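You operate a simulated robot arm through the tools that you are given. There is no shell and no other tool. Be economical: measure what you need, move in short steps, check, and stop when the job is done.

Carry out the task below with a simulated robot arm. There is one attempt and no reset: what you move stays moved.

Task
Grind two turns of medium coffee into the steel cup and set it on the grey mat.
Fine: set the grind dial; spill nothing.

It is judged by the outcome, as a careful person would: the job done as asked, and still so three seconds after it is handed in. It fails if anything else is knocked over, pushed out of place, dropped, spilled or broken.

Robot
A 7-joint arm with a two-finger parallel gripper, fixed in place. Base frame: the origin is at the foot of the arm, x ahead of it, y to its left, z up; the work surface is at about z = 920. Lengths are in mm, angles in rad, forces in N, time in s.
With the tool pointing down near the work surface it reaches from about 240 to 680 mm from the base axis. Its first joint turns from -1.152 to 1.152 rad. Payload 2.4 kg.
The TCP is the grasp point between the finger pads, 30 mm short of the fingertips. In the tool frame z runs along the fingers and y along their closing line. Largest opening 94 mm; finger width 28, thickness 10; the body of the gripper, 50 by 96 mm, starts 55 mm behind the TCP.
Orientation is that of the tool frame in the base frame, as [roll, pitch, yaw] about the fixed x, y, z axes, in that order (R = Rz(yaw) Ry(pitch) Rx(roll)). With the fingers straight down and closing along the base's y, the tool's x points along the base's -x, its y along +y and its z along -z.

Tools
- The arm moves only by the tool nudge_tool. Its argument "commands" is a list of rows, each a list of 7 numbers: the shift along the tool's x, y, z in m, then the turn, a rotation vector about the tool's x, y, z in rad, then the finger opening in m, from 0 to 0.094. In form: [[x, y, z, wx, wy, wz, jaw], ...]. A call has 1 to 10 rows; each row shifts and turns the commanded pose from where the row before left it, along the tool's axes as they then stand. Rows are played at 5 a second. More than 50 mm and 0.15 rad between two rows, or a gripper value outside its range, and nothing of the call is played. Where a pose cannot be reached the arm comes as near as it can. A force on the tool above 40 N (or 10 N above the force at the start of the call, whichever is more), or a blocked arm, ends the call early, and 0.2 s more pass. The fingers move at their own pace (about 153 mm/s each) and stop on an object; they squeeze with about 30 N. The grip force told is the motor's: it shows also when the fingers shut on nothing. Time passes only in rows, and 0.2 s behind the last, so rows that do not move let the fingers close. It gives the time, the measured TCP pose, the force on the tool (base axes), the opening and the grip force at its end, in the units of the frame above (readings bear some noise), with the torque about the TCP (base axes, N m) and any sound that the robot's microphone picked up.
- Cameras (640 x 400 px; columns grow to the right, rows downward): "scene" is fixed at [50, 480.7, 1462.8]; the picture's right is [-0.65, -0.76, 0.00], its down [-0.29, 0.25, -0.93] and it looks along [0.70, -0.60, -0.38] (base axes); focal length 309 px, centre (320, 200). "wrist" rides on the gripper at [76, 14, -102] in the tool frame; the picture's right is [-0.18, 0.98, 0.00], its down [-0.75, -0.14, -0.64] and it looks along [-0.63, -0.12, 0.77] (tool axes); focal length 243 px, centre (320, 200). There is no depth. A picture from a camera that has moved, and an enlarged one, comes with that camera's place and axes in the base frame and with its lens.
- snapshot(camera): a new picture of that camera. No time passes.
- inspect(camera, box): a new picture of the part [left, top, right, bottom] of that camera's present view, enlarged. No time passes.
- job_done(): hands the job in; it is judged then, once.

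Go step by step. Nothing tells you positions but the pictures and the camera data: compare them with the known pose of the tool, close in by small moves and look again before you grip or let go. The budget is 120 turns and 64 pictures, counting those below and the enlarged ones. Unless the task says otherwise, let go and move clear before handing in, and close with one line.

The tools are called after "Emit:" as a command line: name --pt "numbers of a row" for each row, then --argument value for the rest, lists and objects as JSON in quotes. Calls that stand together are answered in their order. nudge_tool: Moves the arm, as the interface text tells. Its arguments: {"type":"object","properties":{"commands":{"type":"array"}},"required":["commands"]} The other tools are called the same way: snapshot (camera) takes a picture; inspect (camera, box) takes an enlarged picture of a part of a camera's view; job_done () hands the job in.

At the start:

```text
time: 0.0
tool_pos: [399.5, 59.7, 1329.0]
ee_rot: [3.141, 0.0, 3.141]
ft_force: [0.3, -0.6, -0.9]
ft_torque: [-0.01, -0.01, 0.04]
gripper_width: 93.9
grasp_force: 0.0
```

scene: 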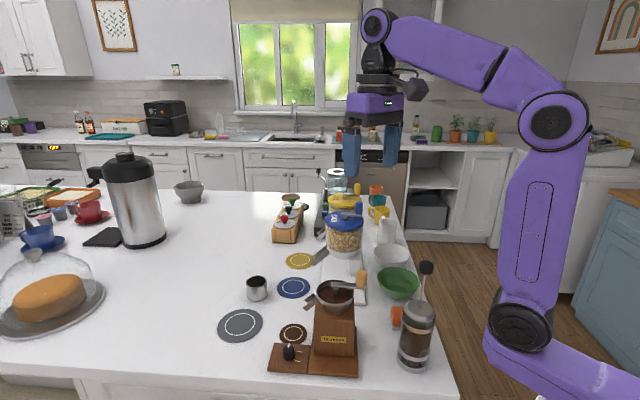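
wrist: 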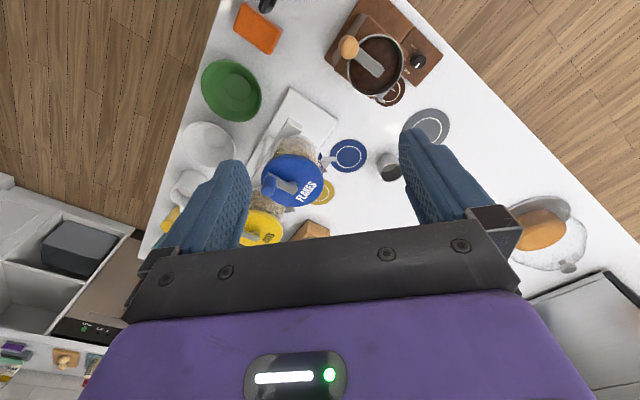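

I see a wooden coffee grinder with a crank and a dial on its base, a steel cup near it, and a grey round mat. I'll look closer at them first.

Emit:
inspect --camera "scene" --box '[210, 250, 370, 390]'

Emit:
inspect --camera "wrist" --box '[310, 0, 460, 190]'

```text
2.86 times, centred on (290, 320) of scene
camera zoom: at [50.0, 480.7, 1462.8], right [-0.65, -0.76, 0.0], down [-0.29, 0.25, -0.93], along [0.7, -0.6, -0.38], focal length 883 px, centre (406, -143)
```

zoom: 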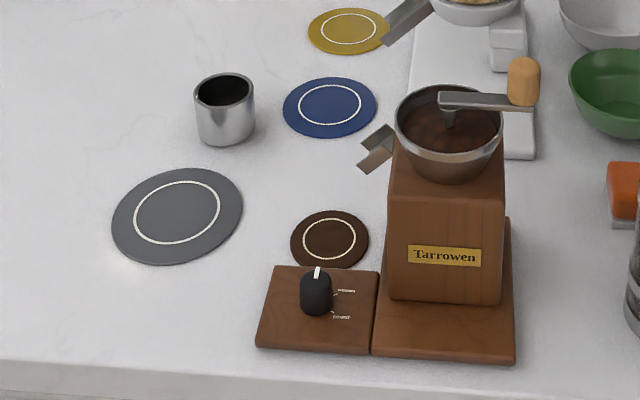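

```text
2.11 times, centred on (385, 95) of wrist
camera zoom: at [322.7, 74.8, 1432.6], right [0.18, 0.98, 0.0], down [0.75, -0.14, 0.64], along [0.63, -0.12, -0.77], focal length 511 px, centre (183, 421)
```

zoom: 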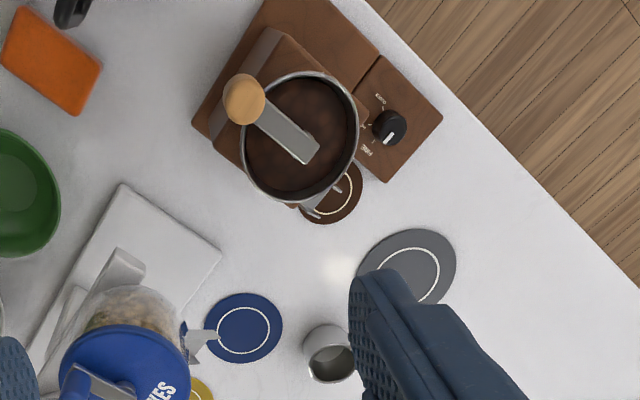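

The knob is near (437, 230), the hopper near (406, 135), the cup near (647, 181) and the grey mat near (587, 265). I'll move the wrist camera in to read the dial and see the spout.

Emit:
nudge_tool --pt "0.01 0.048 0 0 0 0 0.094" --pt "0.01 0.048 0 0 0 0 0.094" --pt "0.01 0.048 0 0 0 0 0.094" --pt "0.01 0.048 0 0 0 0 0.094" --pt "0.022 0.006 0.044 0 0 0 0.094" --pt "0.022 0 0.044 0 0 0 0.094" --pt "0.022 0 0.044 0 0 0 0.094" --pt "0 0 0.044 0 0 0 0.094" --pt "0 0 0.044 0 0 0 0.094" --pt "0 0 0 0 0 0 0.094"

Emit:
snapshot --camera "wrist"

```text
time: 2.2
tool_pos: [290.4, 258.8, 1107.7]
ee_rot: [3.141, 0.0, 3.141]
ft_force: [0.9, 0.3, 0.1]
ft_torque: [0.04, 0.0, -0.03]
gripper_width: 94.2
grasp_force: 0.0
```

```text
59 pictures are left
camera wrist: at [213.5, 273.7, 1211.2], right [0.18, 0.98, 0.0], down [0.75, -0.14, 0.64], along [0.63, -0.12, -0.77], focal length 243 px, centre (320, 200)
```

wrist: 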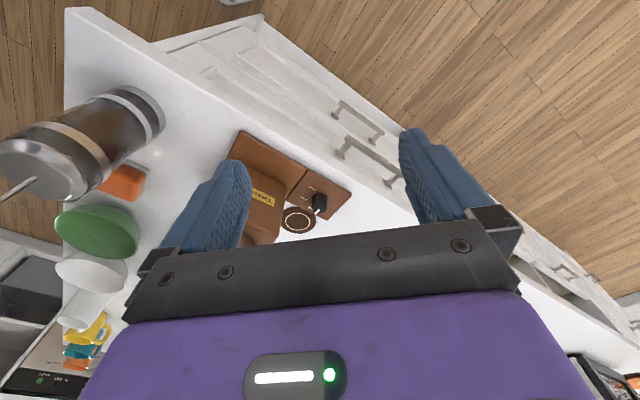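

Emit:
inspect --camera "wrist" --box '[276, 165, 356, 225]'

```text
6.67 times, centred on (316, 195) of wrist
camera zoom: at [213.5, 273.7, 1211.2], right [0.18, 0.98, 0.0], down [0.75, -0.14, 0.64], along [0.63, -0.12, -0.77], focal length 1618 px, centre (347, 233)
```

zoom: 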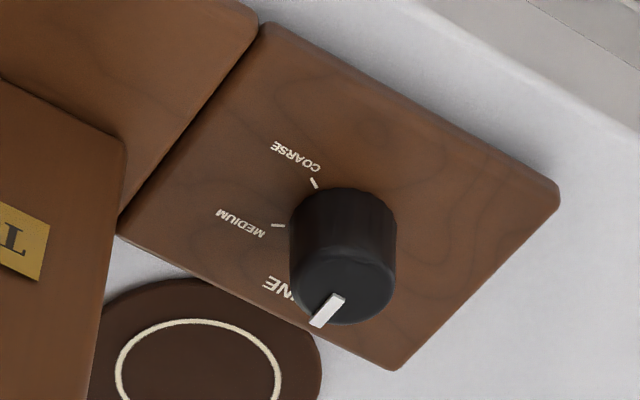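

The dial points at FINE (about −42°), and MEDIUM lies about 60° clockwise from above. I'll turn the wrist so the camera faces away from the hopper before I approach the knob.

Emit:
nudge_tool --pt "0 0 0 0 0 0.138 0.05" --pt "0 0 0 0 0 0.138 0.05" --pt "0 0 0 0 0 0.138 0.05" --pt "0 0 0 0 0 0.138 0.05" --pt "0 0 0 0 0 0.138 0.05" --pt "0 0 0 0 0 0.138 0.05" --pt "0 0 0 0 0 0.138 0.05" --pt "0 0 0 0 0 0.138 0.05" --pt "0 0 0 0 0 0.138 0.05" --pt "0 0 0 0 0 0.138 0.05"

```text
time: 4.4
tool_pos: [293.7, 259.0, 1109.2]
ee_rot: [-3.14, -0.001, 1.76]
ft_force: [0.2, -0.6, -0.1]
ft_torque: [0.0, 0.02, -0.01]
gripper_width: 50.0
grasp_force: 0.0
```

Emit:
nudge_tool --pt "-0.014 0.034 0 0 0 0 0.05" --pt "-0.014 0.034 0 0 0 0 0.05" --pt "-0.014 0.034 0 0 0 0 0.05" --pt "-0.0134 0.034 0 0 0 0 0.05" --pt "0 0 0.04 0 0 0 0.05" --pt "0 0 0.04 0 0 0 0.05" --pt "0 0 0 0 0 0 0.05"

Emit:
snapshot --camera "wrist"

Emit:
inspect --camera "scene" --box '[230, 250, 390, 390]'

```text
time: 6.0
tool_pos: [436.1, 227.5, 1028.4]
ee_rot: [-3.141, 0.0, 1.762]
ft_force: [-0.2, -1.0, -0.3]
ft_torque: [0.02, 0.03, -0.03]
gripper_width: 50.0
grasp_force: 0.1
```

```text
57 pictures are left
camera wrist: at [434.2, 306.3, 1131.5], right [1.0, 0.01, 0.0], down [0.0, -0.77, 0.64], along [0.0, -0.64, -0.77], focal length 243 px, centre (320, 200)
```

wrist: 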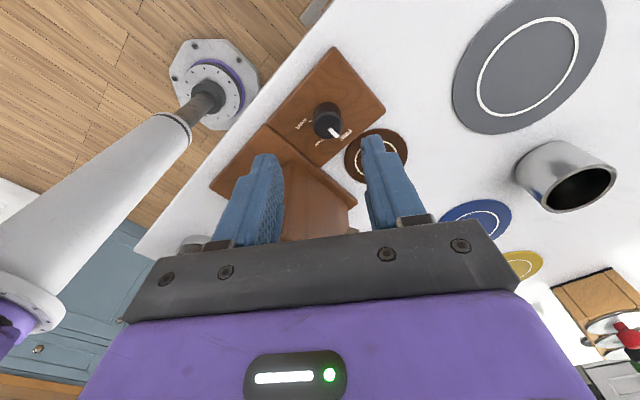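

```text
2.86 times, centred on (310, 320) of scene
camera zoom: at [50.0, 480.7, 1462.8], right [-0.65, -0.76, 0.0], down [-0.29, 0.25, -0.93], along [0.7, -0.6, -0.38], focal length 883 px, centre (349, -143)
```

zoom: 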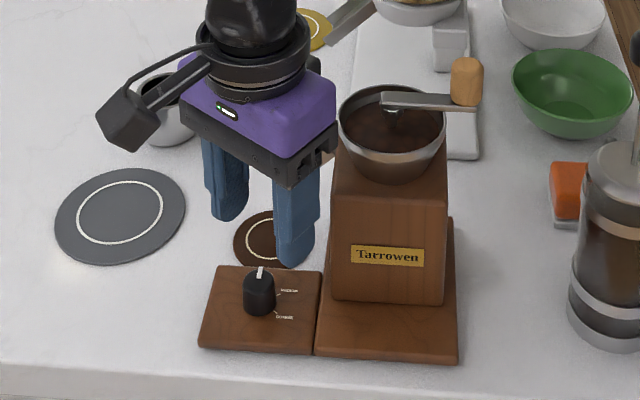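

Emit:
inspect --camera "wrist" --box '[280, 80, 400, 155]'

```text
5.33 times, centred on (340, 118) of wrist
camera zoom: at [434.2, 306.3, 1131.5], right [1.0, 0.01, 0.0], down [0.0, -0.77, 0.64], along [0.0, -0.64, -0.77], focal length 1294 px, centre (213, 640)
```

zoom: 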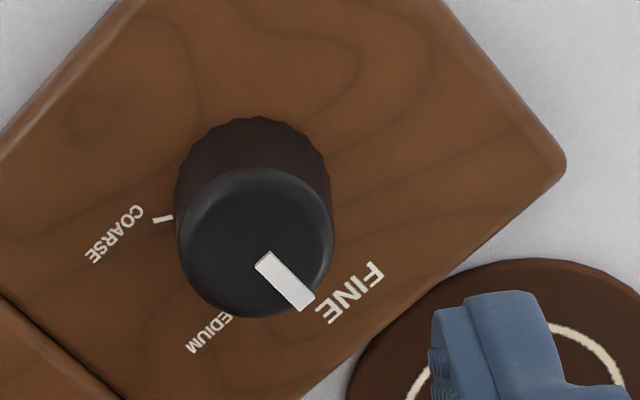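

The knob axis is at about (440, 233), top z about 955, diameter 22 mm. I'll centre over it and descend with the jaw at 50 mm.

Emit:
nudge_tool --pt "0.0043 0.005 0 0 0 0 0.05" --pt "0 0 0.02 0 0 0 0.05" --pt "0 0 0.02 0 0 0 0.05" --pt "0 0 0.018 0 0 0 0.05" --pt "0 0 0 0 0 0 0.05"

Emit:
snapshot --camera "wrist"

Emit:
inspect --camera "scene" --box '[230, 250, 390, 390]'

```text
time: 7.2
tool_pos: [442.6, 235.1, 970.8]
ee_rot: [3.141, 0.0, 1.761]
ft_force: [0.3, 0.3, -0.5]
ft_torque: [-0.01, 0.01, 0.0]
gripper_width: 49.8
grasp_force: 0.0
```

```text
54 pictures are left
camera wrist: at [440.9, 313.1, 1073.2], right [1.0, 0.01, 0.0], down [0.0, -0.77, 0.64], along [0.0, -0.64, -0.77], focal length 243 px, centre (320, 200)
```

wrist: 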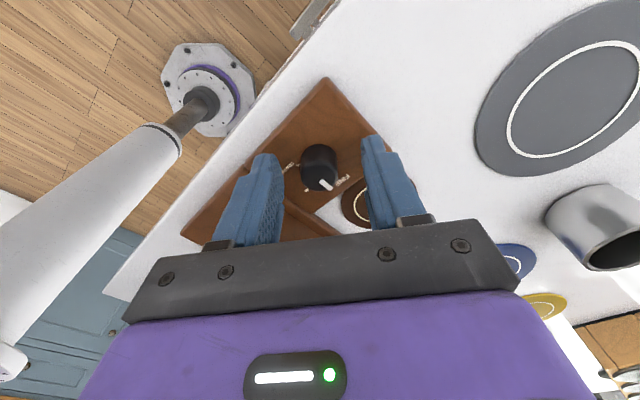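

```text
2.86 times, centred on (310, 320) of scene
camera zoom: at [50.0, 480.7, 1462.8], right [-0.65, -0.76, 0.0], down [-0.29, 0.25, -0.93], along [0.7, -0.6, -0.38], focal length 883 px, centre (349, -143)
```

zoom: 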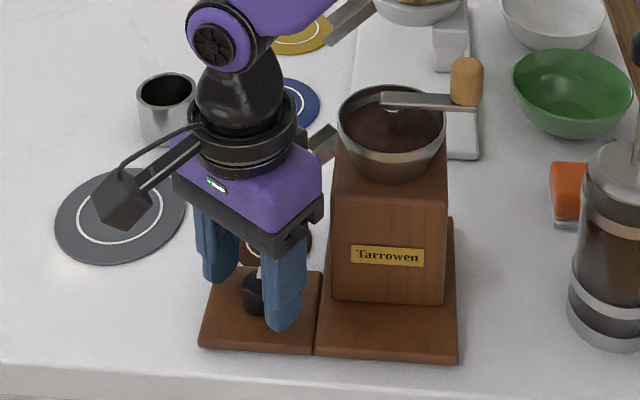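

The knob sits centred between the fingers, so I'll close on it.

Emit:
nudge_tool --pt "0 0 0 0 0 0 0.03" --pt "0 0 0 0 0 0 0.018" --pt "0 0 0 0 0 0 0.018"

```text
time: 8.0
tool_pos: [440.7, 235.1, 968.9]
ee_rot: [-3.138, 0.001, 1.761]
ft_force: [-10.9, -2.6, 3.4]
ft_torque: [-0.12, 0.36, -0.12]
gripper_width: 22.8
grasp_force: 45.2
```

Emit:
nudge_tool --pt "0 -0.0015 0 0 0 0 0.018" --pt "0 0 0 0 0 0 0.018"

```text
time: 8.6
tool_pos: [441.9, 235.0, 970.8]
ee_rot: [-3.141, 0.0, 1.761]
ft_force: [-3.2, 0.8, -12.1]
ft_torque: [-0.47, -0.1, -0.1]
gripper_width: 23.0
grasp_force: 44.9
```

Emit:
nudge_tool --pt "0 0 0 0 0 0.1 0.018" --pt "0 0 0 0 0 0.1 0.018" --pt "0 0 0 0 0 0.1 0.018" --pt "0 0 0 0 0 0.1 0.018" --pt "0 0 0 0 0 0.1 0.018"

Emit:
inspect --camera "wrist" --box '[260, 125, 380, 200]'

```text
time: 9.8
tool_pos: [443.3, 235.1, 971.5]
ee_rot: [3.138, -0.003, 1.259]
ft_force: [17.4, 4.5, -26.2]
ft_torque: [0.03, -0.43, 0.08]
gripper_width: 22.8
grasp_force: 45.2
```

```text
5.33 times, centred on (320, 162) of wrist
camera zoom: at [478.5, 302.7, 1075.0], right [0.88, -0.48, 0.0], down [-0.37, -0.68, 0.64], along [-0.3, -0.56, -0.77], focal length 1294 px, centre (320, 400)
```

zoom: 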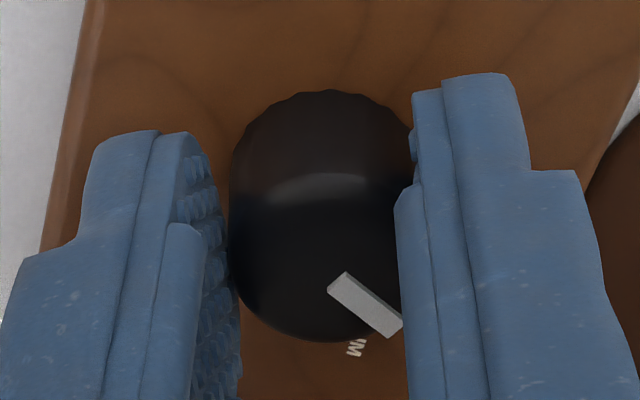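

The knob turns with the fingers. I'll ease the side load slightly and turn the remaining half radian.

Emit:
nudge_tool --pt "0.0003 0.001 0.0015 0 0 0 0.018" --pt "0 0 0 0 0 0.1 0.018" --pt "0 0 0 0 0 0.1 0.018" --pt "0 0 0 0 0 0.1 0.018" --pt "0 0 0 0 0 0.1 0.018" --pt "0 0 0 0 0 0.1 0.018" --pt "0 0 0 0 0 0 0.018"

Emit:
inspect --camera "wrist" --box '[260, 125, 380, 200]'

```text
time: 11.4
tool_pos: [446.1, 232.9, 970.7]
ee_rot: [3.139, -0.007, 0.758]
ft_force: [20.9, -12.0, 26.5]
ft_torque: [-0.47, -0.45, 0.08]
gripper_width: 22.7
grasp_force: 45.4
```

```text
5.33 times, centred on (320, 162) of wrist
camera zoom: at [508.3, 275.2, 1075.3], right [0.54, -0.84, 0.0], down [-0.65, -0.42, 0.64], along [-0.53, -0.35, -0.77], focal length 1294 px, centre (320, 400)
```

zoom: 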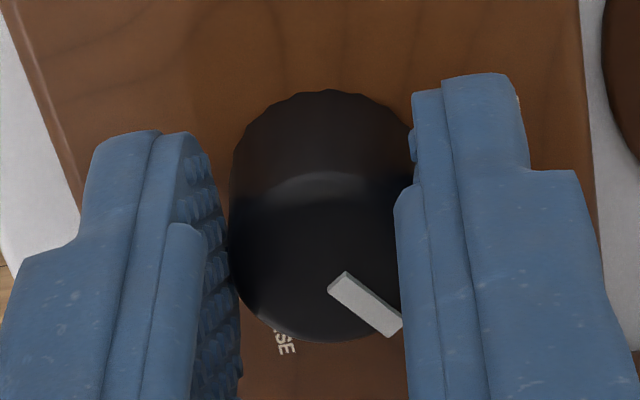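

Emit:
nudge_tool --pt "0 0 0 0 0 0 0.05" --pt "0 0 0 0 0 0 0.05" --pt "0 0 -0.03 0 0 0 0.05" --pt "0 0 -0.03 0 0 0 0.05" --pt "0 0 -0.03 0 0 0 0.05" --pt "0 0 0 0 0 0 0.05"

Emit:
snapshot --camera "wrist"

Emit:
inspect --camera "scene" --box '[230, 250, 390, 390]'

```text
time: 12.8
tool_pos: [441.9, 234.5, 1058.4]
ee_rot: [3.141, 0.001, 0.761]
ft_force: [0.3, 0.0, 0.5]
ft_torque: [0.0, 0.0, 0.04]
gripper_width: 50.3
grasp_force: 0.1
```

```text
50 pictures are left
camera wrist: at [504.9, 276.8, 1162.3], right [0.54, -0.84, 0.0], down [-0.64, -0.42, 0.64], along [-0.54, -0.35, -0.77], focal length 243 px, centre (320, 200)
```

wrist: 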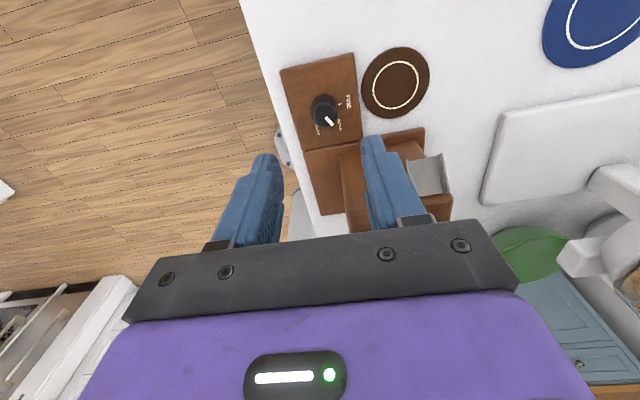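

```text
2.86 times, centred on (310, 320) of scene
camera zoom: at [50.0, 480.7, 1462.8], right [-0.65, -0.76, 0.0], down [-0.29, 0.25, -0.93], along [0.7, -0.6, -0.38], focal length 883 px, centre (349, -143)
```

zoom: 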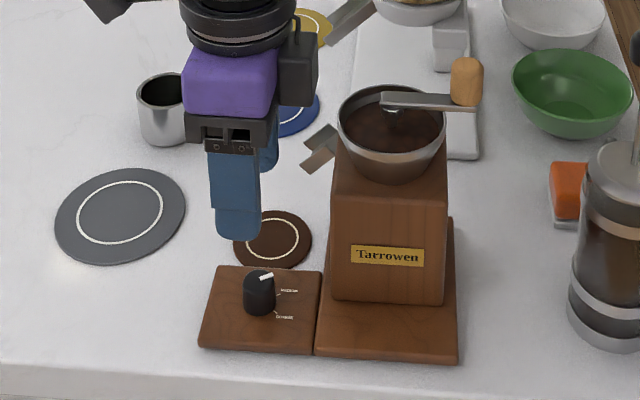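

Emit:
inspect --camera "wrist" --box '[275, 70, 375, 140]'

Emit:
inspect --camera "wrist" --box '[300, 40, 500, 230]'

```text
5.71 times, centred on (325, 105) of wrist
camera zoom: at [504.9, 276.8, 1162.3], right [0.54, -0.84, 0.0], down [-0.64, -0.42, 0.64], along [-0.54, -0.35, -0.77], focal length 1386 px, centre (291, 743)
```

zoom: 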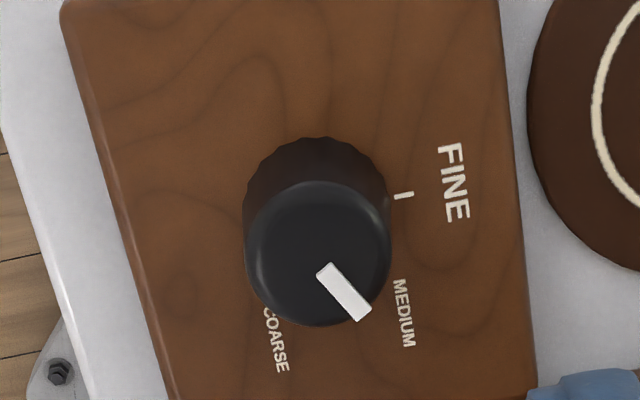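

```text
2.11 times, centred on (400, 135) of wrist
camera zoom: at [504.9, 276.8, 1162.3], right [0.54, -0.84, 0.0], down [-0.64, -0.42, 0.64], along [-0.54, -0.35, -0.77], focal length 511 px, centre (152, 337)
```

zoom: 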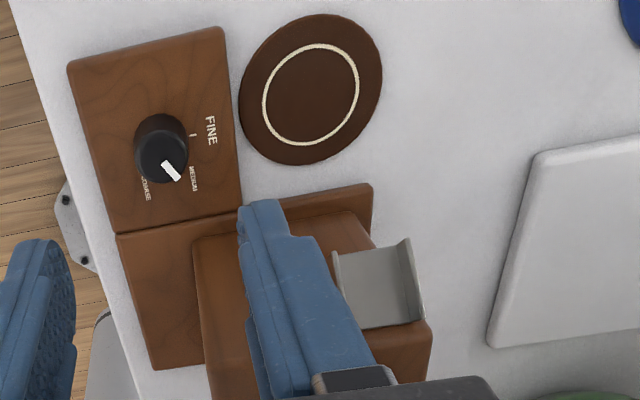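

The dial now reads MEDIUM and nothing has shifted. Next I want a view of the spout and crank from the far side.

Emit:
nudge_tool --pt "0 0 -0.04 0 0 0 0.06" --pt "0 0 -0.04 0 0 0 0.06" --pt "0.0275 0.04 0 0 0 0 0.09" --pt "0.0275 0.04 0 0 0 0 0.09" --pt "0 0 0 0 0 0 0.09"

Emit:
snapshot --camera "wrist"

Emit:
inspect --camera "scene" --box '[290, 265, 370, 335]'

```text
time: 14.0
tool_pos: [538.4, 214.9, 1141.0]
ee_rot: [-3.141, 0.001, 0.761]
ft_force: [0.0, -0.5, 0.0]
ft_torque: [0.01, 0.0, 0.01]
gripper_width: 90.2
grasp_force: 0.0
```

```text
46 pictures are left
camera wrist: at [602.5, 257.5, 1244.4], right [0.54, -0.84, 0.0], down [-0.64, -0.42, 0.64], along [-0.54, -0.35, -0.77], focal length 243 px, centre (320, 200)
```

wrist: 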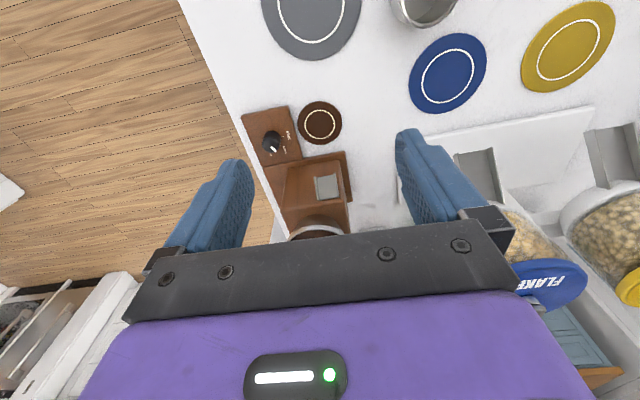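

```text
5.71 times, centred on (330, 300) of scene
camera zoom: at [50.1, 480.7, 1462.8], right [-0.65, -0.76, 0.0], down [-0.29, 0.25, -0.93], along [0.7, -0.6, -0.38], focal length 1765 px, centre (263, -371)
```

zoom: 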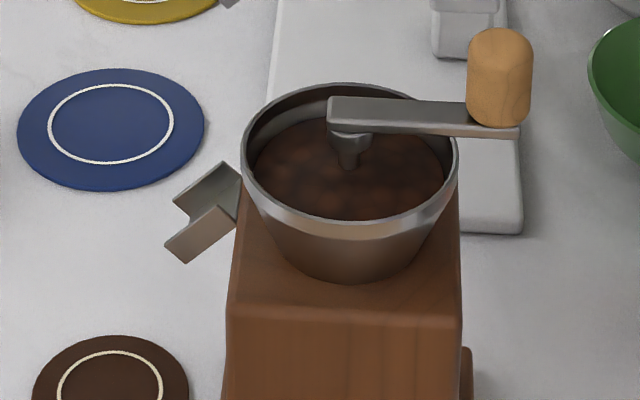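

Emit:
inspect --camera "wrist" --box '[270, 140, 390, 240]'

```text
4.00 times, centred on (330, 190) of wrist
camera zoom: at [602.5, 257.5, 1244.4], right [0.54, -0.84, 0.0], down [-0.64, -0.42, 0.64], along [-0.54, -0.35, -0.77], focal length 970 px, centre (280, 240)
```

zoom: 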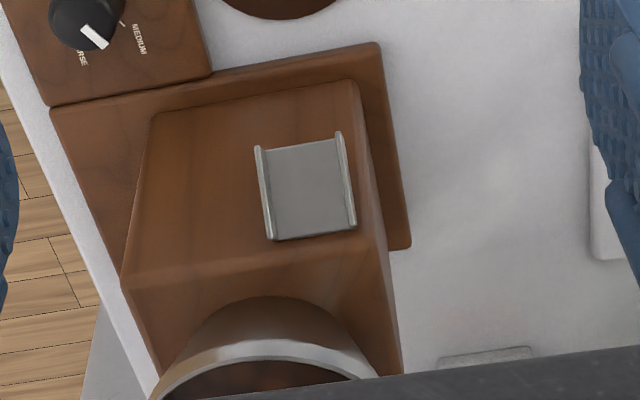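

The chute lip is centred near (471, 166, 1005), and the brown coaster lies directly in line below it, at about (490, 187). So the cup goes there under the chute; I'll get over the cup now.

Emit:
nudge_tool --pt "0.0177 0.0307 0.025 0 0 0 0.09" --pt "0.0177 0.0307 0.025 0 0 0 0.09" --pt "0.0177 0.0307 0.025 0 0 0 0.09" --pt "0 0 0 0 0 0 0.09"

Emit:
snapshot --camera "wrist"

Emit:
inspect --camera "scene" --box '[210, 250, 370, 350]'

```text
time: 15.0
tool_pos: [639.2, 184.7, 1065.3]
ee_rot: [3.141, 0.0, 0.761]
ft_force: [0.4, -0.2, 0.6]
ft_torque: [0.0, 0.01, 0.01]
gripper_width: 90.0
grasp_force: 0.0
```

```text
43 pictures are left
camera wrist: at [702.7, 227.5, 1168.0], right [0.54, -0.84, 0.0], down [-0.64, -0.42, 0.64], along [-0.54, -0.35, -0.77], focal length 243 px, centre (320, 200)
```

wrist: 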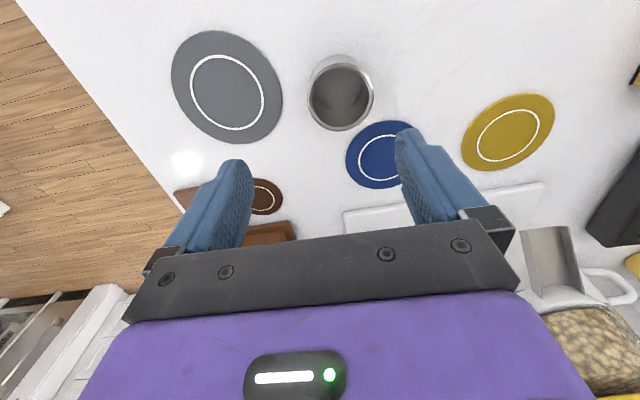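

```text
4.00 times, centred on (290, 300) of scene
camera zoom: at [50.0, 480.7, 1462.8], right [-0.65, -0.76, 0.0], down [-0.29, 0.25, -0.93], along [0.7, -0.6, -0.38], focal length 1236 px, centre (440, -200)
```

zoom: 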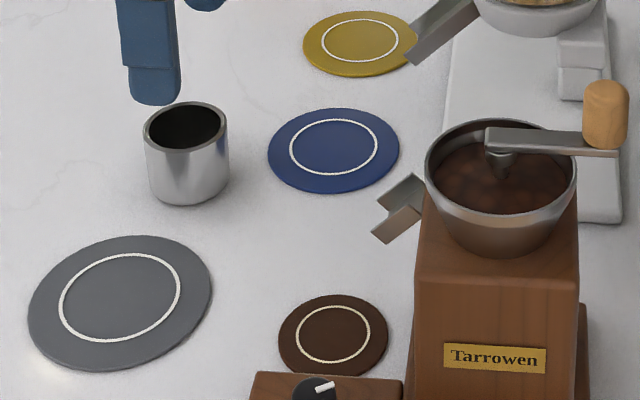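

Emit:
inspect --camera "wrist" --box '[290, 45, 390, 135]'

Emit:
inspect --camera "scene" --box '[235, 265, 275, 310]'

```text
4.44 times, centred on (340, 90) of wrist
camera zoom: at [702.7, 227.5, 1168.0], right [0.54, -0.84, 0.0], down [-0.64, -0.42, 0.64], along [-0.54, -0.35, -0.77], focal length 1078 px, centre (231, 689)
```

zoom: 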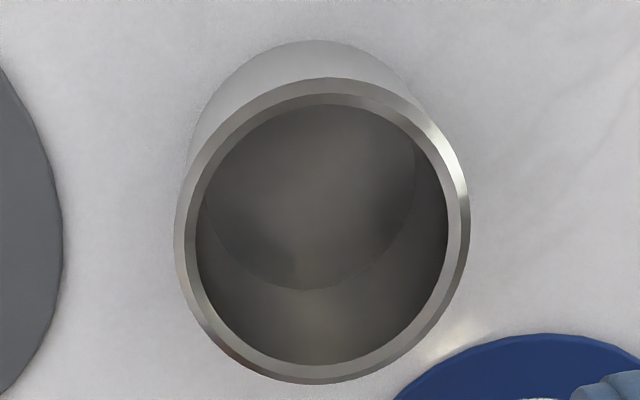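

```text
8.89 times, centred on (255, 288) of scene
camera zoom: at [50.0, 480.7, 1462.8], right [-0.65, -0.76, 0.0], down [-0.29, 0.25, -0.93], along [0.7, -0.6, -0.38], focal length 2746 px, centre (898, -578)
```

zoom: 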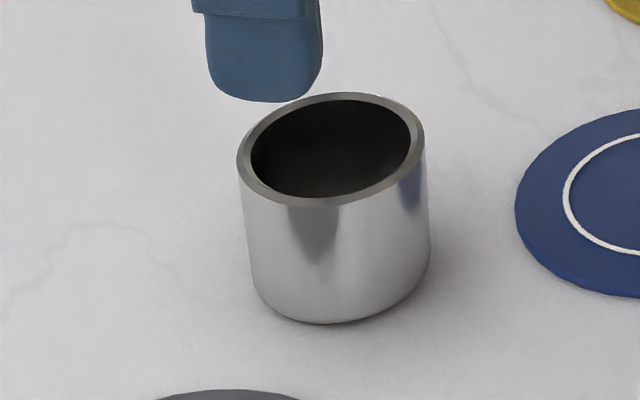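

The cup is about 53 mm wide and 47 mm high, near (658, 181). I'll move above it with the jaw open and check that the reach holds.

Emit:
nudge_tool --pt "0.0114 0.016 0.02 0 0 0 0.09" --pt "0 0 0.04 0 0 0 0.09" --pt "0 0 0 0 0 0 0.09"

Emit:
snapshot --camera "wrist"

```text
time: 15.8
tool_pos: [657.2, 180.0, 1004.7]
ee_rot: [3.141, 0.0, 0.76]
ft_force: [-0.3, -0.6, 0.1]
ft_torque: [0.01, -0.06, 0.01]
gripper_width: 89.9
grasp_force: 0.0
```

```text
39 pictures are left
camera wrist: at [721.5, 223.0, 1107.2], right [0.54, -0.84, 0.0], down [-0.64, -0.42, 0.64], along [-0.54, -0.35, -0.77], focal length 243 px, centre (320, 200)
```

wrist: 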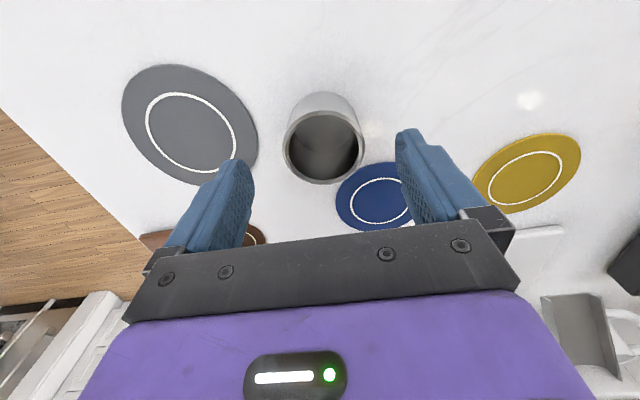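

Emit:
nudge_tool --pt "0.005 0.0015 0 0 0 0 0.09" --pt "0 0 0.02 0 0 0 0.09" --pt "0 0 0.019 0 0 0 0.09" --pt "0 0 0 0 0 0 0.09"

Emit:
snapshot --camera "wrist"

```text
time: 16.8
tool_pos: [662.3, 182.7, 965.7]
ee_rot: [-3.141, -0.001, 0.76]
ft_force: [-0.2, 0.5, 0.7]
ft_torque: [0.01, 0.0, 0.0]
gripper_width: 89.7
grasp_force: 0.2
```

```text
38 pictures are left
camera wrist: at [726.2, 225.7, 1068.4], right [0.54, -0.84, 0.0], down [-0.64, -0.42, 0.64], along [-0.54, -0.35, -0.77], focal length 243 px, centre (320, 200)
```

wrist: 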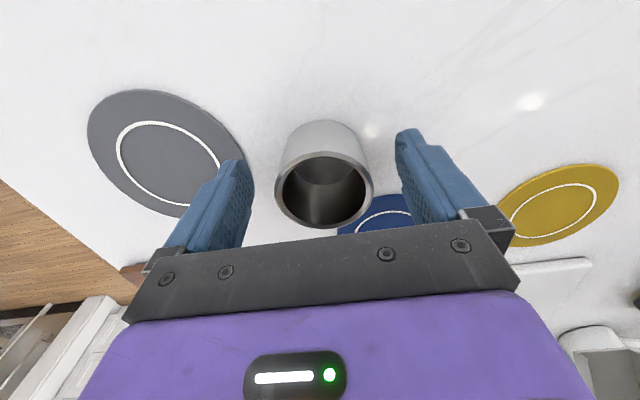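

The cup is well centred; I'll close the jaw on it.

Emit:
nudge_tool --pt "0 0.001 0 0 0 0 0.07" --pt "0 0 0 0 0 0 0.05" --pt "0 0 0 0 0 0 0.046" --pt "0 0 0 0 0 0 0.046"

```text
time: 17.8
tool_pos: [662.6, 182.0, 966.2]
ee_rot: [-3.141, 0.001, 0.761]
ft_force: [1.2, -0.4, 1.4]
ft_torque: [-0.07, -0.02, -0.02]
gripper_width: 55.4
grasp_force: 29.8
```

Emit:
nudge_tool --pt "0 0 -0.025 0 0 0 0.046" --pt "0 0 -0.025 0 0 0 0.046" --pt "-0.0201 -0.03065 0 0 0 0 0.046" --pt "-0.0201 -0.03065 0 0 0 0 0.046" --pt "-0.0201 -0.03065 0 0 0 0 0.046" --pt "-0.0201 -0.03065 0 0 0 0 0.046" --pt "0 0 0 0 0 -0.024 0.046" --pt "0 0 0 0 0 0 0.046"

Emit:
snapshot --camera "wrist"

Emit:
inspect --camera "scene" --box '[230, 250, 390, 390]'

```text
time: 19.6
tool_pos: [520.2, 216.6, 1015.7]
ee_rot: [3.14, 0.001, 0.785]
ft_force: [0.6, 0.6, -0.5]
ft_torque: [0.01, -0.01, 0.01]
gripper_width: 55.0
grasp_force: 30.3
```

```text
37 pictures are left
camera wrist: at [583.8, 260.2, 1118.7], right [0.56, -0.83, 0.0], down [-0.63, -0.43, 0.64], along [-0.53, -0.36, -0.77], focal length 243 px, centre (320, 200)
```

wrist: 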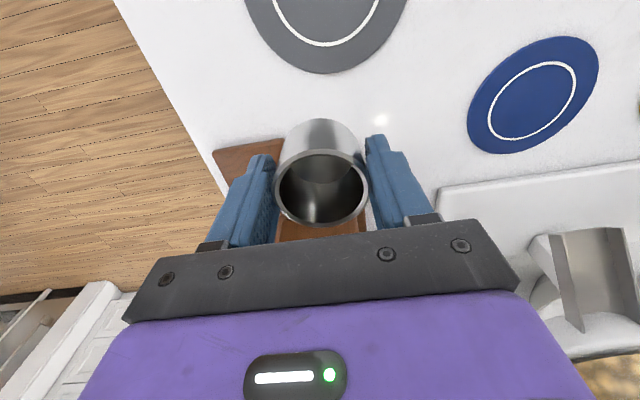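

```text
2.86 times, centred on (310, 320) of scene
camera zoom: at [50.0, 480.7, 1462.8], right [-0.65, -0.76, 0.0], down [-0.29, 0.25, -0.93], along [0.7, -0.6, -0.38], focal length 883 px, centre (349, -143)
```

zoom: 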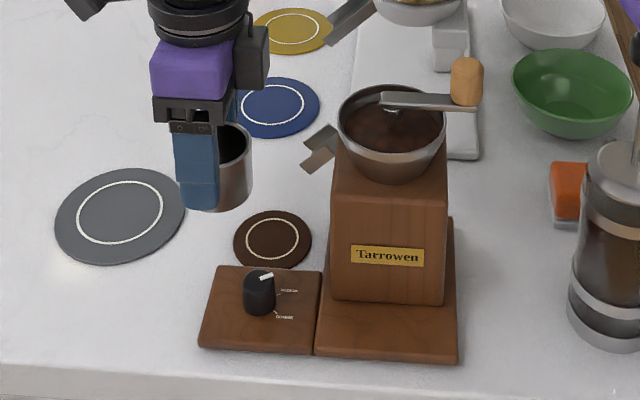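

The cup is held securely. I'll lower it to just above the coaster, then slide in toward the chute.

Emit:
nudge_tool --pt "0 0.0006 0.02 0 0 0 0.046" --pt "0 0 0.018 0 0 0 0.046" --pt "-0.015 0 0 0 0 0 0.046" --pt "-0.015 0 0 0 0 0 0.046" --pt "-0.013 0 0 0 0 0 0.046" --pt "0 0 0 0 0 0 0.046"

Emit:
snapshot --camera "wrist"

Emit:
inspect --camera "scene" --box '[270, 265, 370, 355]'

```text
time: 21.0
tool_pos: [492.1, 182.4, 977.9]
ee_rot: [-3.141, 0.0, 0.786]
ft_force: [0.0, -0.2, -0.8]
ft_torque: [-0.01, 0.02, -0.01]
gripper_width: 54.7
grasp_force: 30.1
```

```text
35 pictures are left
camera wrist: at [554.0, 227.5, 1081.5], right [0.56, -0.83, 0.0], down [-0.63, -0.43, 0.64], along [-0.53, -0.36, -0.77], focal length 243 px, centre (320, 200)
```

wrist: 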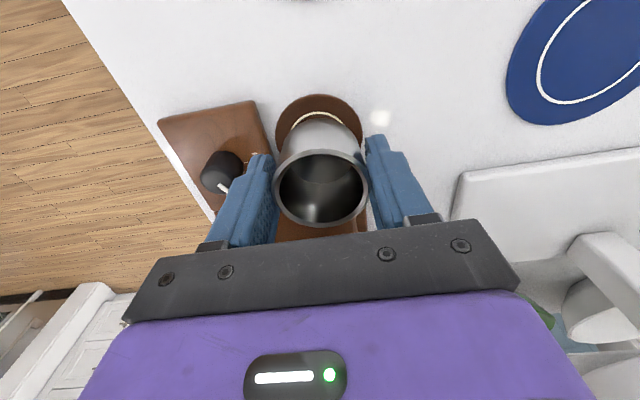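

```text
4.44 times, centred on (320, 310) of scene
camera zoom: at [50.0, 480.7, 1462.8], right [-0.65, -0.76, 0.0], down [-0.29, 0.25, -0.93], along [0.7, -0.6, -0.38], focal length 1373 px, centre (320, -289)
```

zoom: 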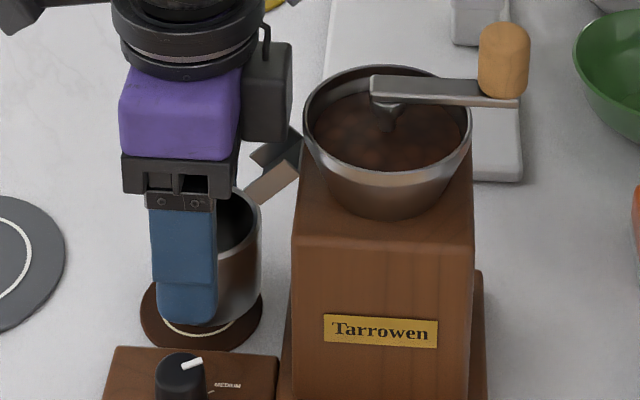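

I'm about 6 mm short of a good spot under the lip, with room to the base plate. I'll move in and look again.

Emit:
nudge_tool --pt "-0.006 0 0 0 0 0 0.046" --pt "0 0 0.004 0 0 0 0.046" --pt "0 0 0 0 0 0 0.046"

Emit:
inspect --camera "scene" --box '[290, 285, 350, 345]'

Emit:
inspect --camera "wrist" --box '[240, 80, 400, 240]'

```text
time: 21.8
tool_pos: [487.4, 180.2, 974.2]
ee_rot: [3.141, 0.0, 0.784]
ft_force: [-0.2, -0.8, 0.7]
ft_torque: [-0.02, 0.0, 0.02]
gripper_width: 54.5
grasp_force: 29.8
```

```text
6.67 times, centred on (320, 315) of scene
camera zoom: at [50.0, 480.7, 1462.8], right [-0.65, -0.76, 0.0], down [-0.29, 0.25, -0.93], along [0.7, -0.6, -0.38], focal length 2059 px, centre (320, -567)
```

zoom: 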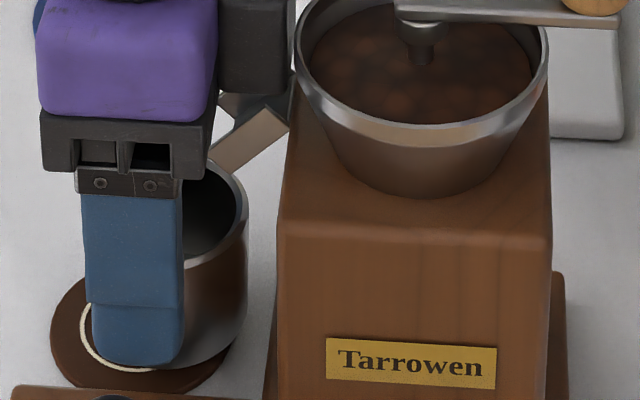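

```text
2.50 times, centred on (320, 160) of wrist
camera zoom: at [549.9, 224.1, 1077.1], right [0.56, -0.83, 0.0], down [-0.63, -0.43, 0.64], along [-0.53, -0.36, -0.77], focal length 606 px, centre (320, 300)
```

zoom: 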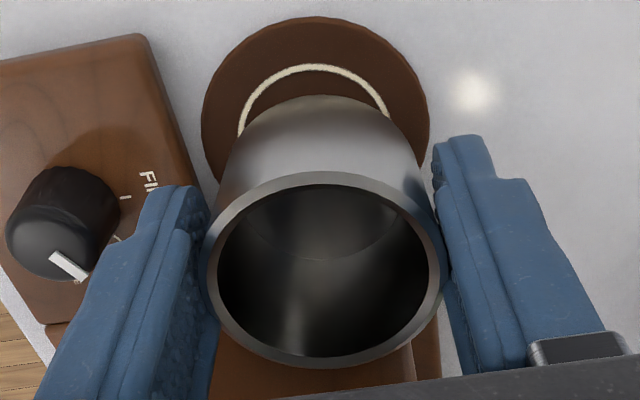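

Emit:
nudge_tool --pt "-0.004 0 0 0 0 0 0.046" --pt "0 0 0.003 0 0 0 0.046" --pt "0 0 0.002 0 0 0 0.046" --pt "0 0 0 0 0 0 0.046"

Emit:
inspect --camera "scene" --box '[290, 285, 350, 345]'

```text
time: 22.8
tool_pos: [484.3, 177.9, 969.1]
ee_rot: [-3.141, -0.001, 0.786]
ft_force: [-0.4, 0.2, 0.0]
ft_torque: [-0.01, 0.03, 0.01]
gripper_width: 54.6
grasp_force: 29.6
```

```text
6.67 times, centred on (320, 315) of scene
camera zoom: at [50.0, 480.7, 1462.8], right [-0.65, -0.76, 0.0], down [-0.29, 0.25, -0.93], along [0.7, -0.6, -0.38], focal length 2059 px, centre (320, -567)
```

zoom: 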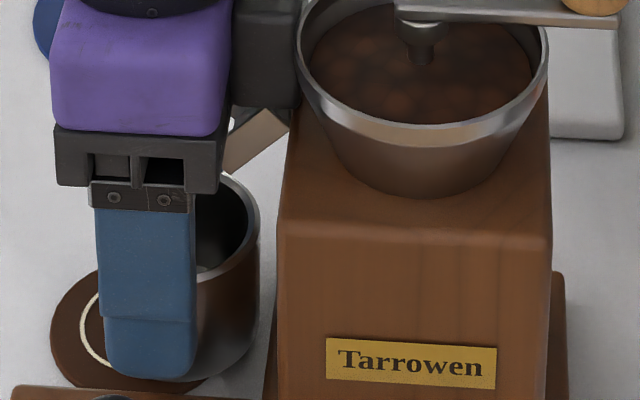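

Emit:
nudge_tool --pt "0 0 0.001 0 0 0 0.046" --pt "0 0 0.001 0 0 0 0.046" --pt "0 0 0 0 0 0 0.046"

```text
time: 23.6
tool_pos: [485.1, 177.4, 968.6]
ee_rot: [3.14, -0.003, 0.784]
ft_force: [-0.6, -0.4, 22.2]
ft_torque: [-0.32, 0.4, 0.01]
gripper_width: 54.5
grasp_force: 30.4
```

Contact is confirmed, so I'll ease off, open slightly, and rise straight up.

Emit:
nudge_tool --pt "0 0 -0.001 0 0 0 0.046" --pt "0 0 0 0 0 0 0.06" --pt "0 0 0 0 0 0 0.064" --pt "0 0 -0.02 0 0 0 0.064" --pt "0 0 -0.04 0 0 0 0.064" --pt "0 0 -0.05 0 0 0 0.064" --pt "0 0 -0.05 0 0 0 0.064" --pt "0 0 0 0 0 0 0.064"

Emit:
snapshot --camera "wrist"

Emit:
inspect --camera "scene" --box '[280, 265, 370, 345]'

```text
time: 25.4
tool_pos: [482.8, 176.6, 1126.2]
ee_rot: [3.141, 0.0, 0.784]
ft_force: [-0.1, 0.4, 0.7]
ft_torque: [0.0, -0.02, 0.02]
gripper_width: 64.0
grasp_force: 0.1
```

```text
30 pictures are left
camera wrist: at [545.9, 221.3, 1229.8], right [0.56, -0.83, 0.0], down [-0.63, -0.43, 0.64], along [-0.53, -0.36, -0.77], focal length 243 px, centre (320, 200)
```

wrist: 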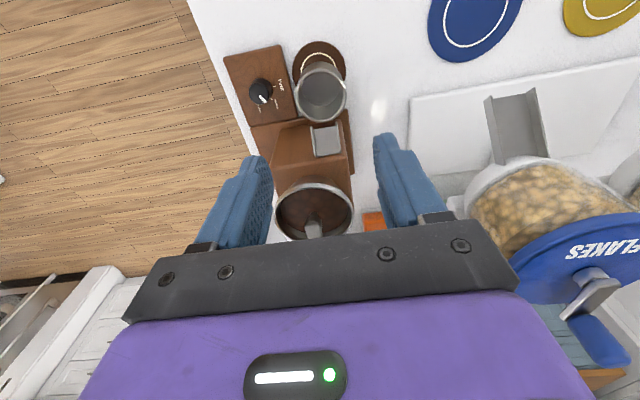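

```text
5.00 times, centred on (325, 305) of scene
camera zoom: at [50.0, 480.7, 1462.8], right [-0.65, -0.76, 0.0], down [-0.29, 0.25, -0.93], along [0.7, -0.6, -0.38], focal length 1545 px, centre (295, -325)
```

zoom: 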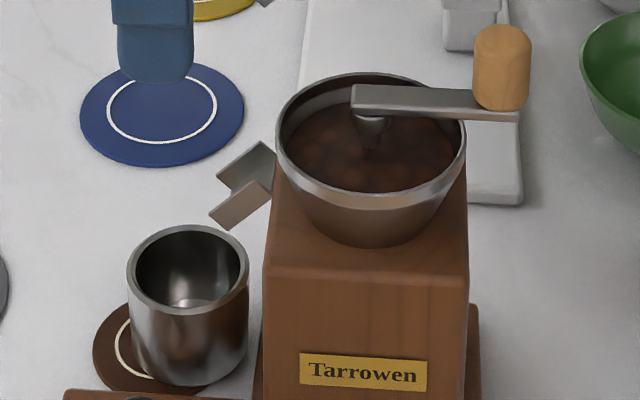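

Emit:
inspect --camera "wrist" --box '[230, 30, 390, 240]'

```text
1.90 times, centred on (310, 135) of wrist
camera zoom: at [545.9, 221.3, 1229.8], right [0.56, -0.83, 0.0], down [-0.63, -0.43, 0.64], along [-0.53, -0.36, -0.77], focal length 462 px, centre (339, 324)
```

zoom: 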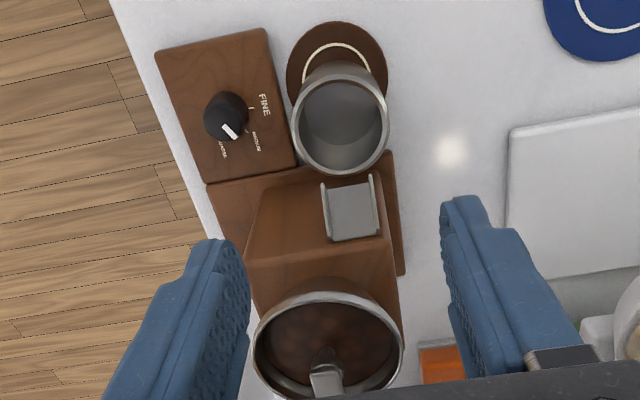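

The cup stands under the chute and the dial still reads MEDIUM. Next I'll go above the crank handle, which should be near (375, 100, 1095).

Emit:
nudge_tool --pt "0 0 -0.03 0 0 0 0.06" --pt "0 0 -0.03 0 0 0 0.06" --pt "-0.0431 -0.0073 0 0 0 0 0.06" --pt "-0.0431 -0.0073 0 0 0 0 0.06" --pt "-0.0431 -0.0073 0 0 0 0 0.06" --pt "0 0 0 0 0 0 0.06"

Emit:
snapshot --camera "wrist"

Emit:
inspect --camera "scene" --box '[300, 240, 390, 320]'

```text
time: 26.8
tool_pos: [376.9, 99.8, 1187.4]
ee_rot: [-3.141, 0.001, 0.786]
ft_force: [-0.1, 0.5, 0.8]
ft_torque: [0.01, 0.02, -0.04]
gripper_width: 59.7
grasp_force: 0.1
```

```text
27 pictures are left
camera wrist: at [439.9, 144.3, 1289.5], right [0.56, -0.83, 0.0], down [-0.63, -0.43, 0.64], along [-0.53, -0.36, -0.77], focal length 243 px, centre (320, 200)
```

wrist: 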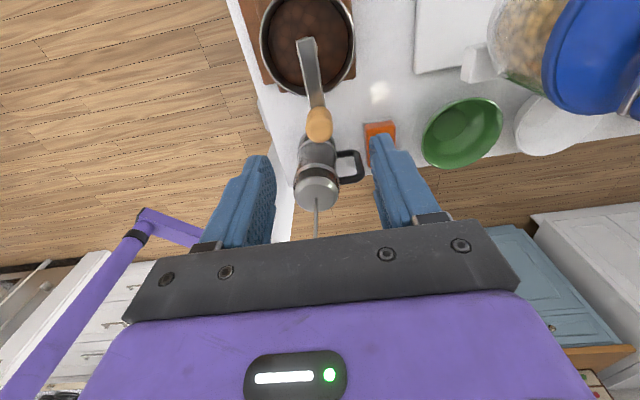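

```text
5.00 times, centred on (345, 280) of scene
camera zoom: at [50.0, 480.7, 1462.8], right [-0.65, -0.76, 0.0], down [-0.29, 0.25, -0.93], along [0.7, -0.6, -0.38], focal length 1545 px, centre (195, -200)
```

zoom: 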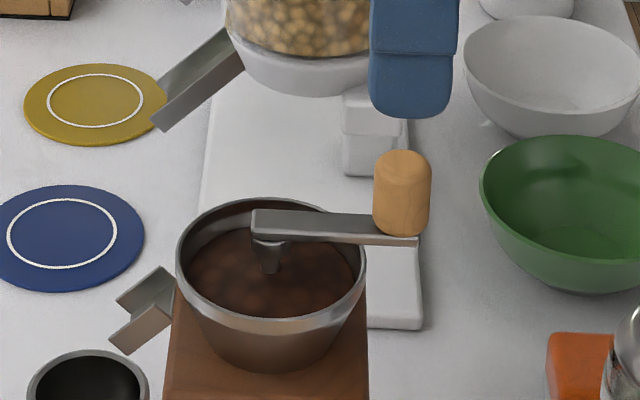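

The handle is directly below the tool, spanning about z 1079–1110, with the bar under it. I'll descend so the fingertips end a few mm above the bar.

Emit:
nudge_tool --pt "0 0 0.03 0 0 0 0.05" --pt "0 0 0.03 0 0 0 0.05" --pt "0 0 0.012 0 0 0 0.05" --pt "0 0 0 0 0 0 0.05"

Emit:
snapshot --camera "wrist"

Emit:
inspect --camera "scene" --box '[300, 240, 390, 320]'

```text
time: 27.8
tool_pos: [377.2, 100.9, 1116.2]
ee_rot: [-3.141, 0.001, 0.786]
ft_force: [0.8, -0.8, -1.0]
ft_torque: [-0.01, -0.01, 0.01]
gripper_width: 50.2
grasp_force: 0.0
```

```text
25 pictures are left
camera wrist: at [440.0, 146.0, 1218.9], right [0.56, -0.83, 0.0], down [-0.63, -0.43, 0.64], along [-0.53, -0.36, -0.77], focal length 243 px, centre (320, 200)
```

wrist: 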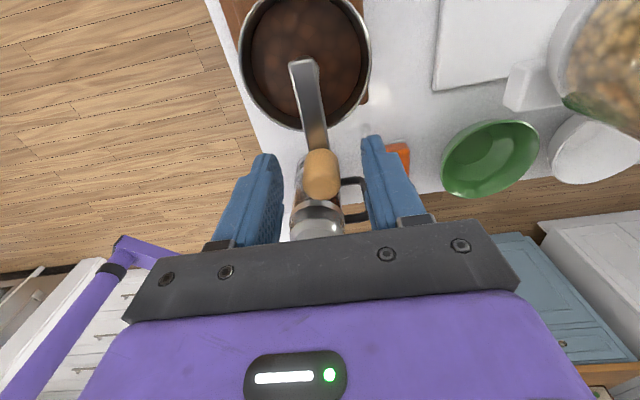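

```text
5.00 times, centred on (345, 280) of scene
camera zoom: at [50.0, 480.7, 1462.8], right [-0.65, -0.76, 0.0], down [-0.29, 0.25, -0.93], along [0.7, -0.6, -0.38], focal length 1545 px, centre (195, -200)
```

zoom: 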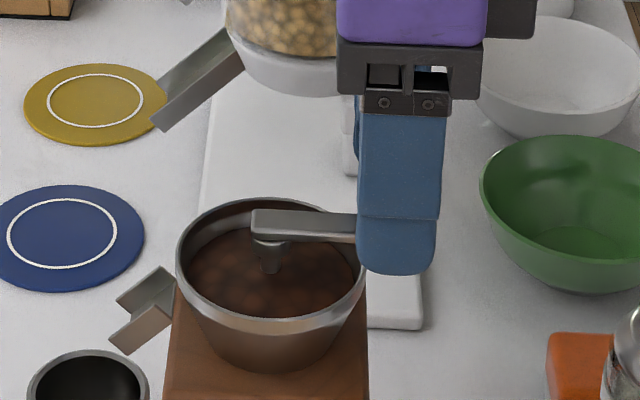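

Emit:
nudge_tool --pt "-0.0015 0 0 0 0 0 0.03" --pt "0 0 0 0 0 0 0.018" --pt "0 0 0 0 0 0 0.018"

```text
time: 28.6
tool_pos: [375.4, 101.1, 1115.8]
ee_rot: [-3.141, 0.0, 0.787]
ft_force: [-1.5, 0.1, -1.8]
ft_torque: [-0.1, -0.51, 0.03]
gripper_width: 21.5
grasp_force: 45.2
```

Gripped cleanly with little side load. I'll start the clockwise turn with 30° and check forces.

Emit:
nudge_tool --pt "0.0017 -0.01294 0 0 0 0 0.018" --pt "0.005 -0.01206 0 0 0 0 0.018" --pt "0 0 0 0 0 0 0.018"

Emit:
snapshot --camera "scene"

```text
time: 29.4
tool_pos: [363.8, 122.1, 1117.2]
ee_rot: [-3.141, 0.001, 0.782]
ft_force: [4.6, -12.6, 1.2]
ft_torque: [0.36, 0.23, -0.51]
gripper_width: 21.6
grasp_force: 45.3
```

```text
23 pictures are left
```

scene: 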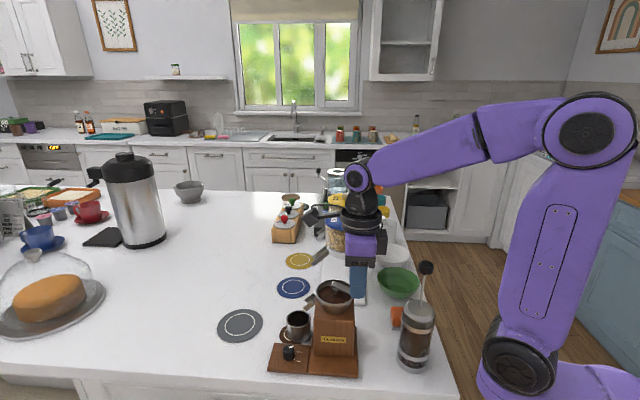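

Emit:
nudge_tool --pt "0.00795 -0.01036 0 0 0 0 0.018" --pt "0.01036 -0.00795 0 0 0 0 0.018" --pt "0.01206 -0.005 0 0 0 0 0.018" --pt "0.01294 -0.0017 0 0 0 0 0.018" --pt "0 0 0 0 0 0 0.018"

Emit:
inspect --camera "scene" --box '[270, 255, 390, 355]'

```text
time: 30.6
tool_pos: [376.7, 171.1, 1117.1]
ee_rot: [3.14, -0.001, 0.787]
ft_force: [9.0, -10.5, 3.3]
ft_torque: [-0.51, 0.24, 0.03]
gripper_width: 20.7
grasp_force: 45.0
```

```text
4.00 times, centred on (330, 305) of scene
camera zoom: at [50.3, 480.4, 1462.9], right [-0.65, -0.76, 0.0], down [-0.29, 0.25, -0.92], along [0.7, -0.6, -0.38], focal length 1236 px, centre (280, -220)
```

zoom: 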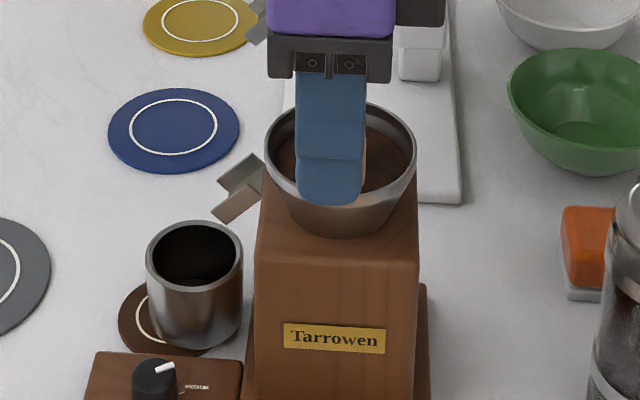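

The crank follows well. I'll continue clockwise in batches of 10 steps.

Emit:
nudge_tool --pt "0.01294 0.0022 0 0 0 0 0.018" --pt "0.01206 0.0055 0 0 0 0 0.018" --pt "0.01036 0.00845 0 0 0 0 0.018" --pt "0.00795 0.01036 0 0 0 0 0.018" --pt "0.005 0.01206 0 0 0 0 0.018" --pt "0.0017 0.01294 0 0 0 0 0.018" --pt "0 0 0 0 0 0 0.018"

Emit:
inspect --camera "scene" --box '[270, 255, 390, 355]'

```text
time: 32.2
tool_pos: [448.5, 172.1, 1116.2]
ee_rot: [3.139, -0.006, 0.785]
ft_force: [-5.2, 12.7, 30.9]
ft_torque: [0.75, 0.82, -0.68]
gripper_width: 21.2
grasp_force: 44.4
```

```text
4.00 times, centred on (330, 305) of scene
camera zoom: at [49.4, 480.9, 1462.8], right [-0.65, -0.76, 0.0], down [-0.29, 0.25, -0.93], along [0.7, -0.6, -0.38], focal length 1236 px, centre (280, -220)
```

zoom: 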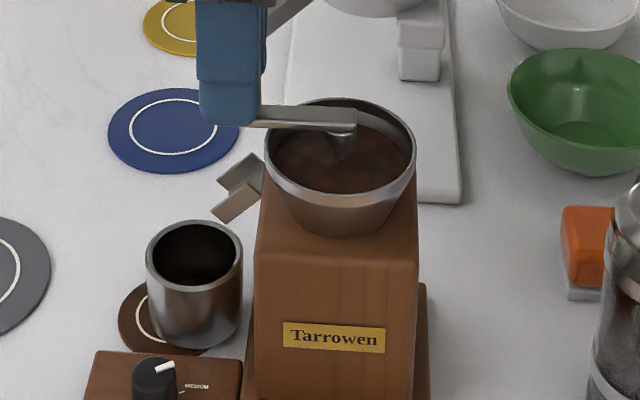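

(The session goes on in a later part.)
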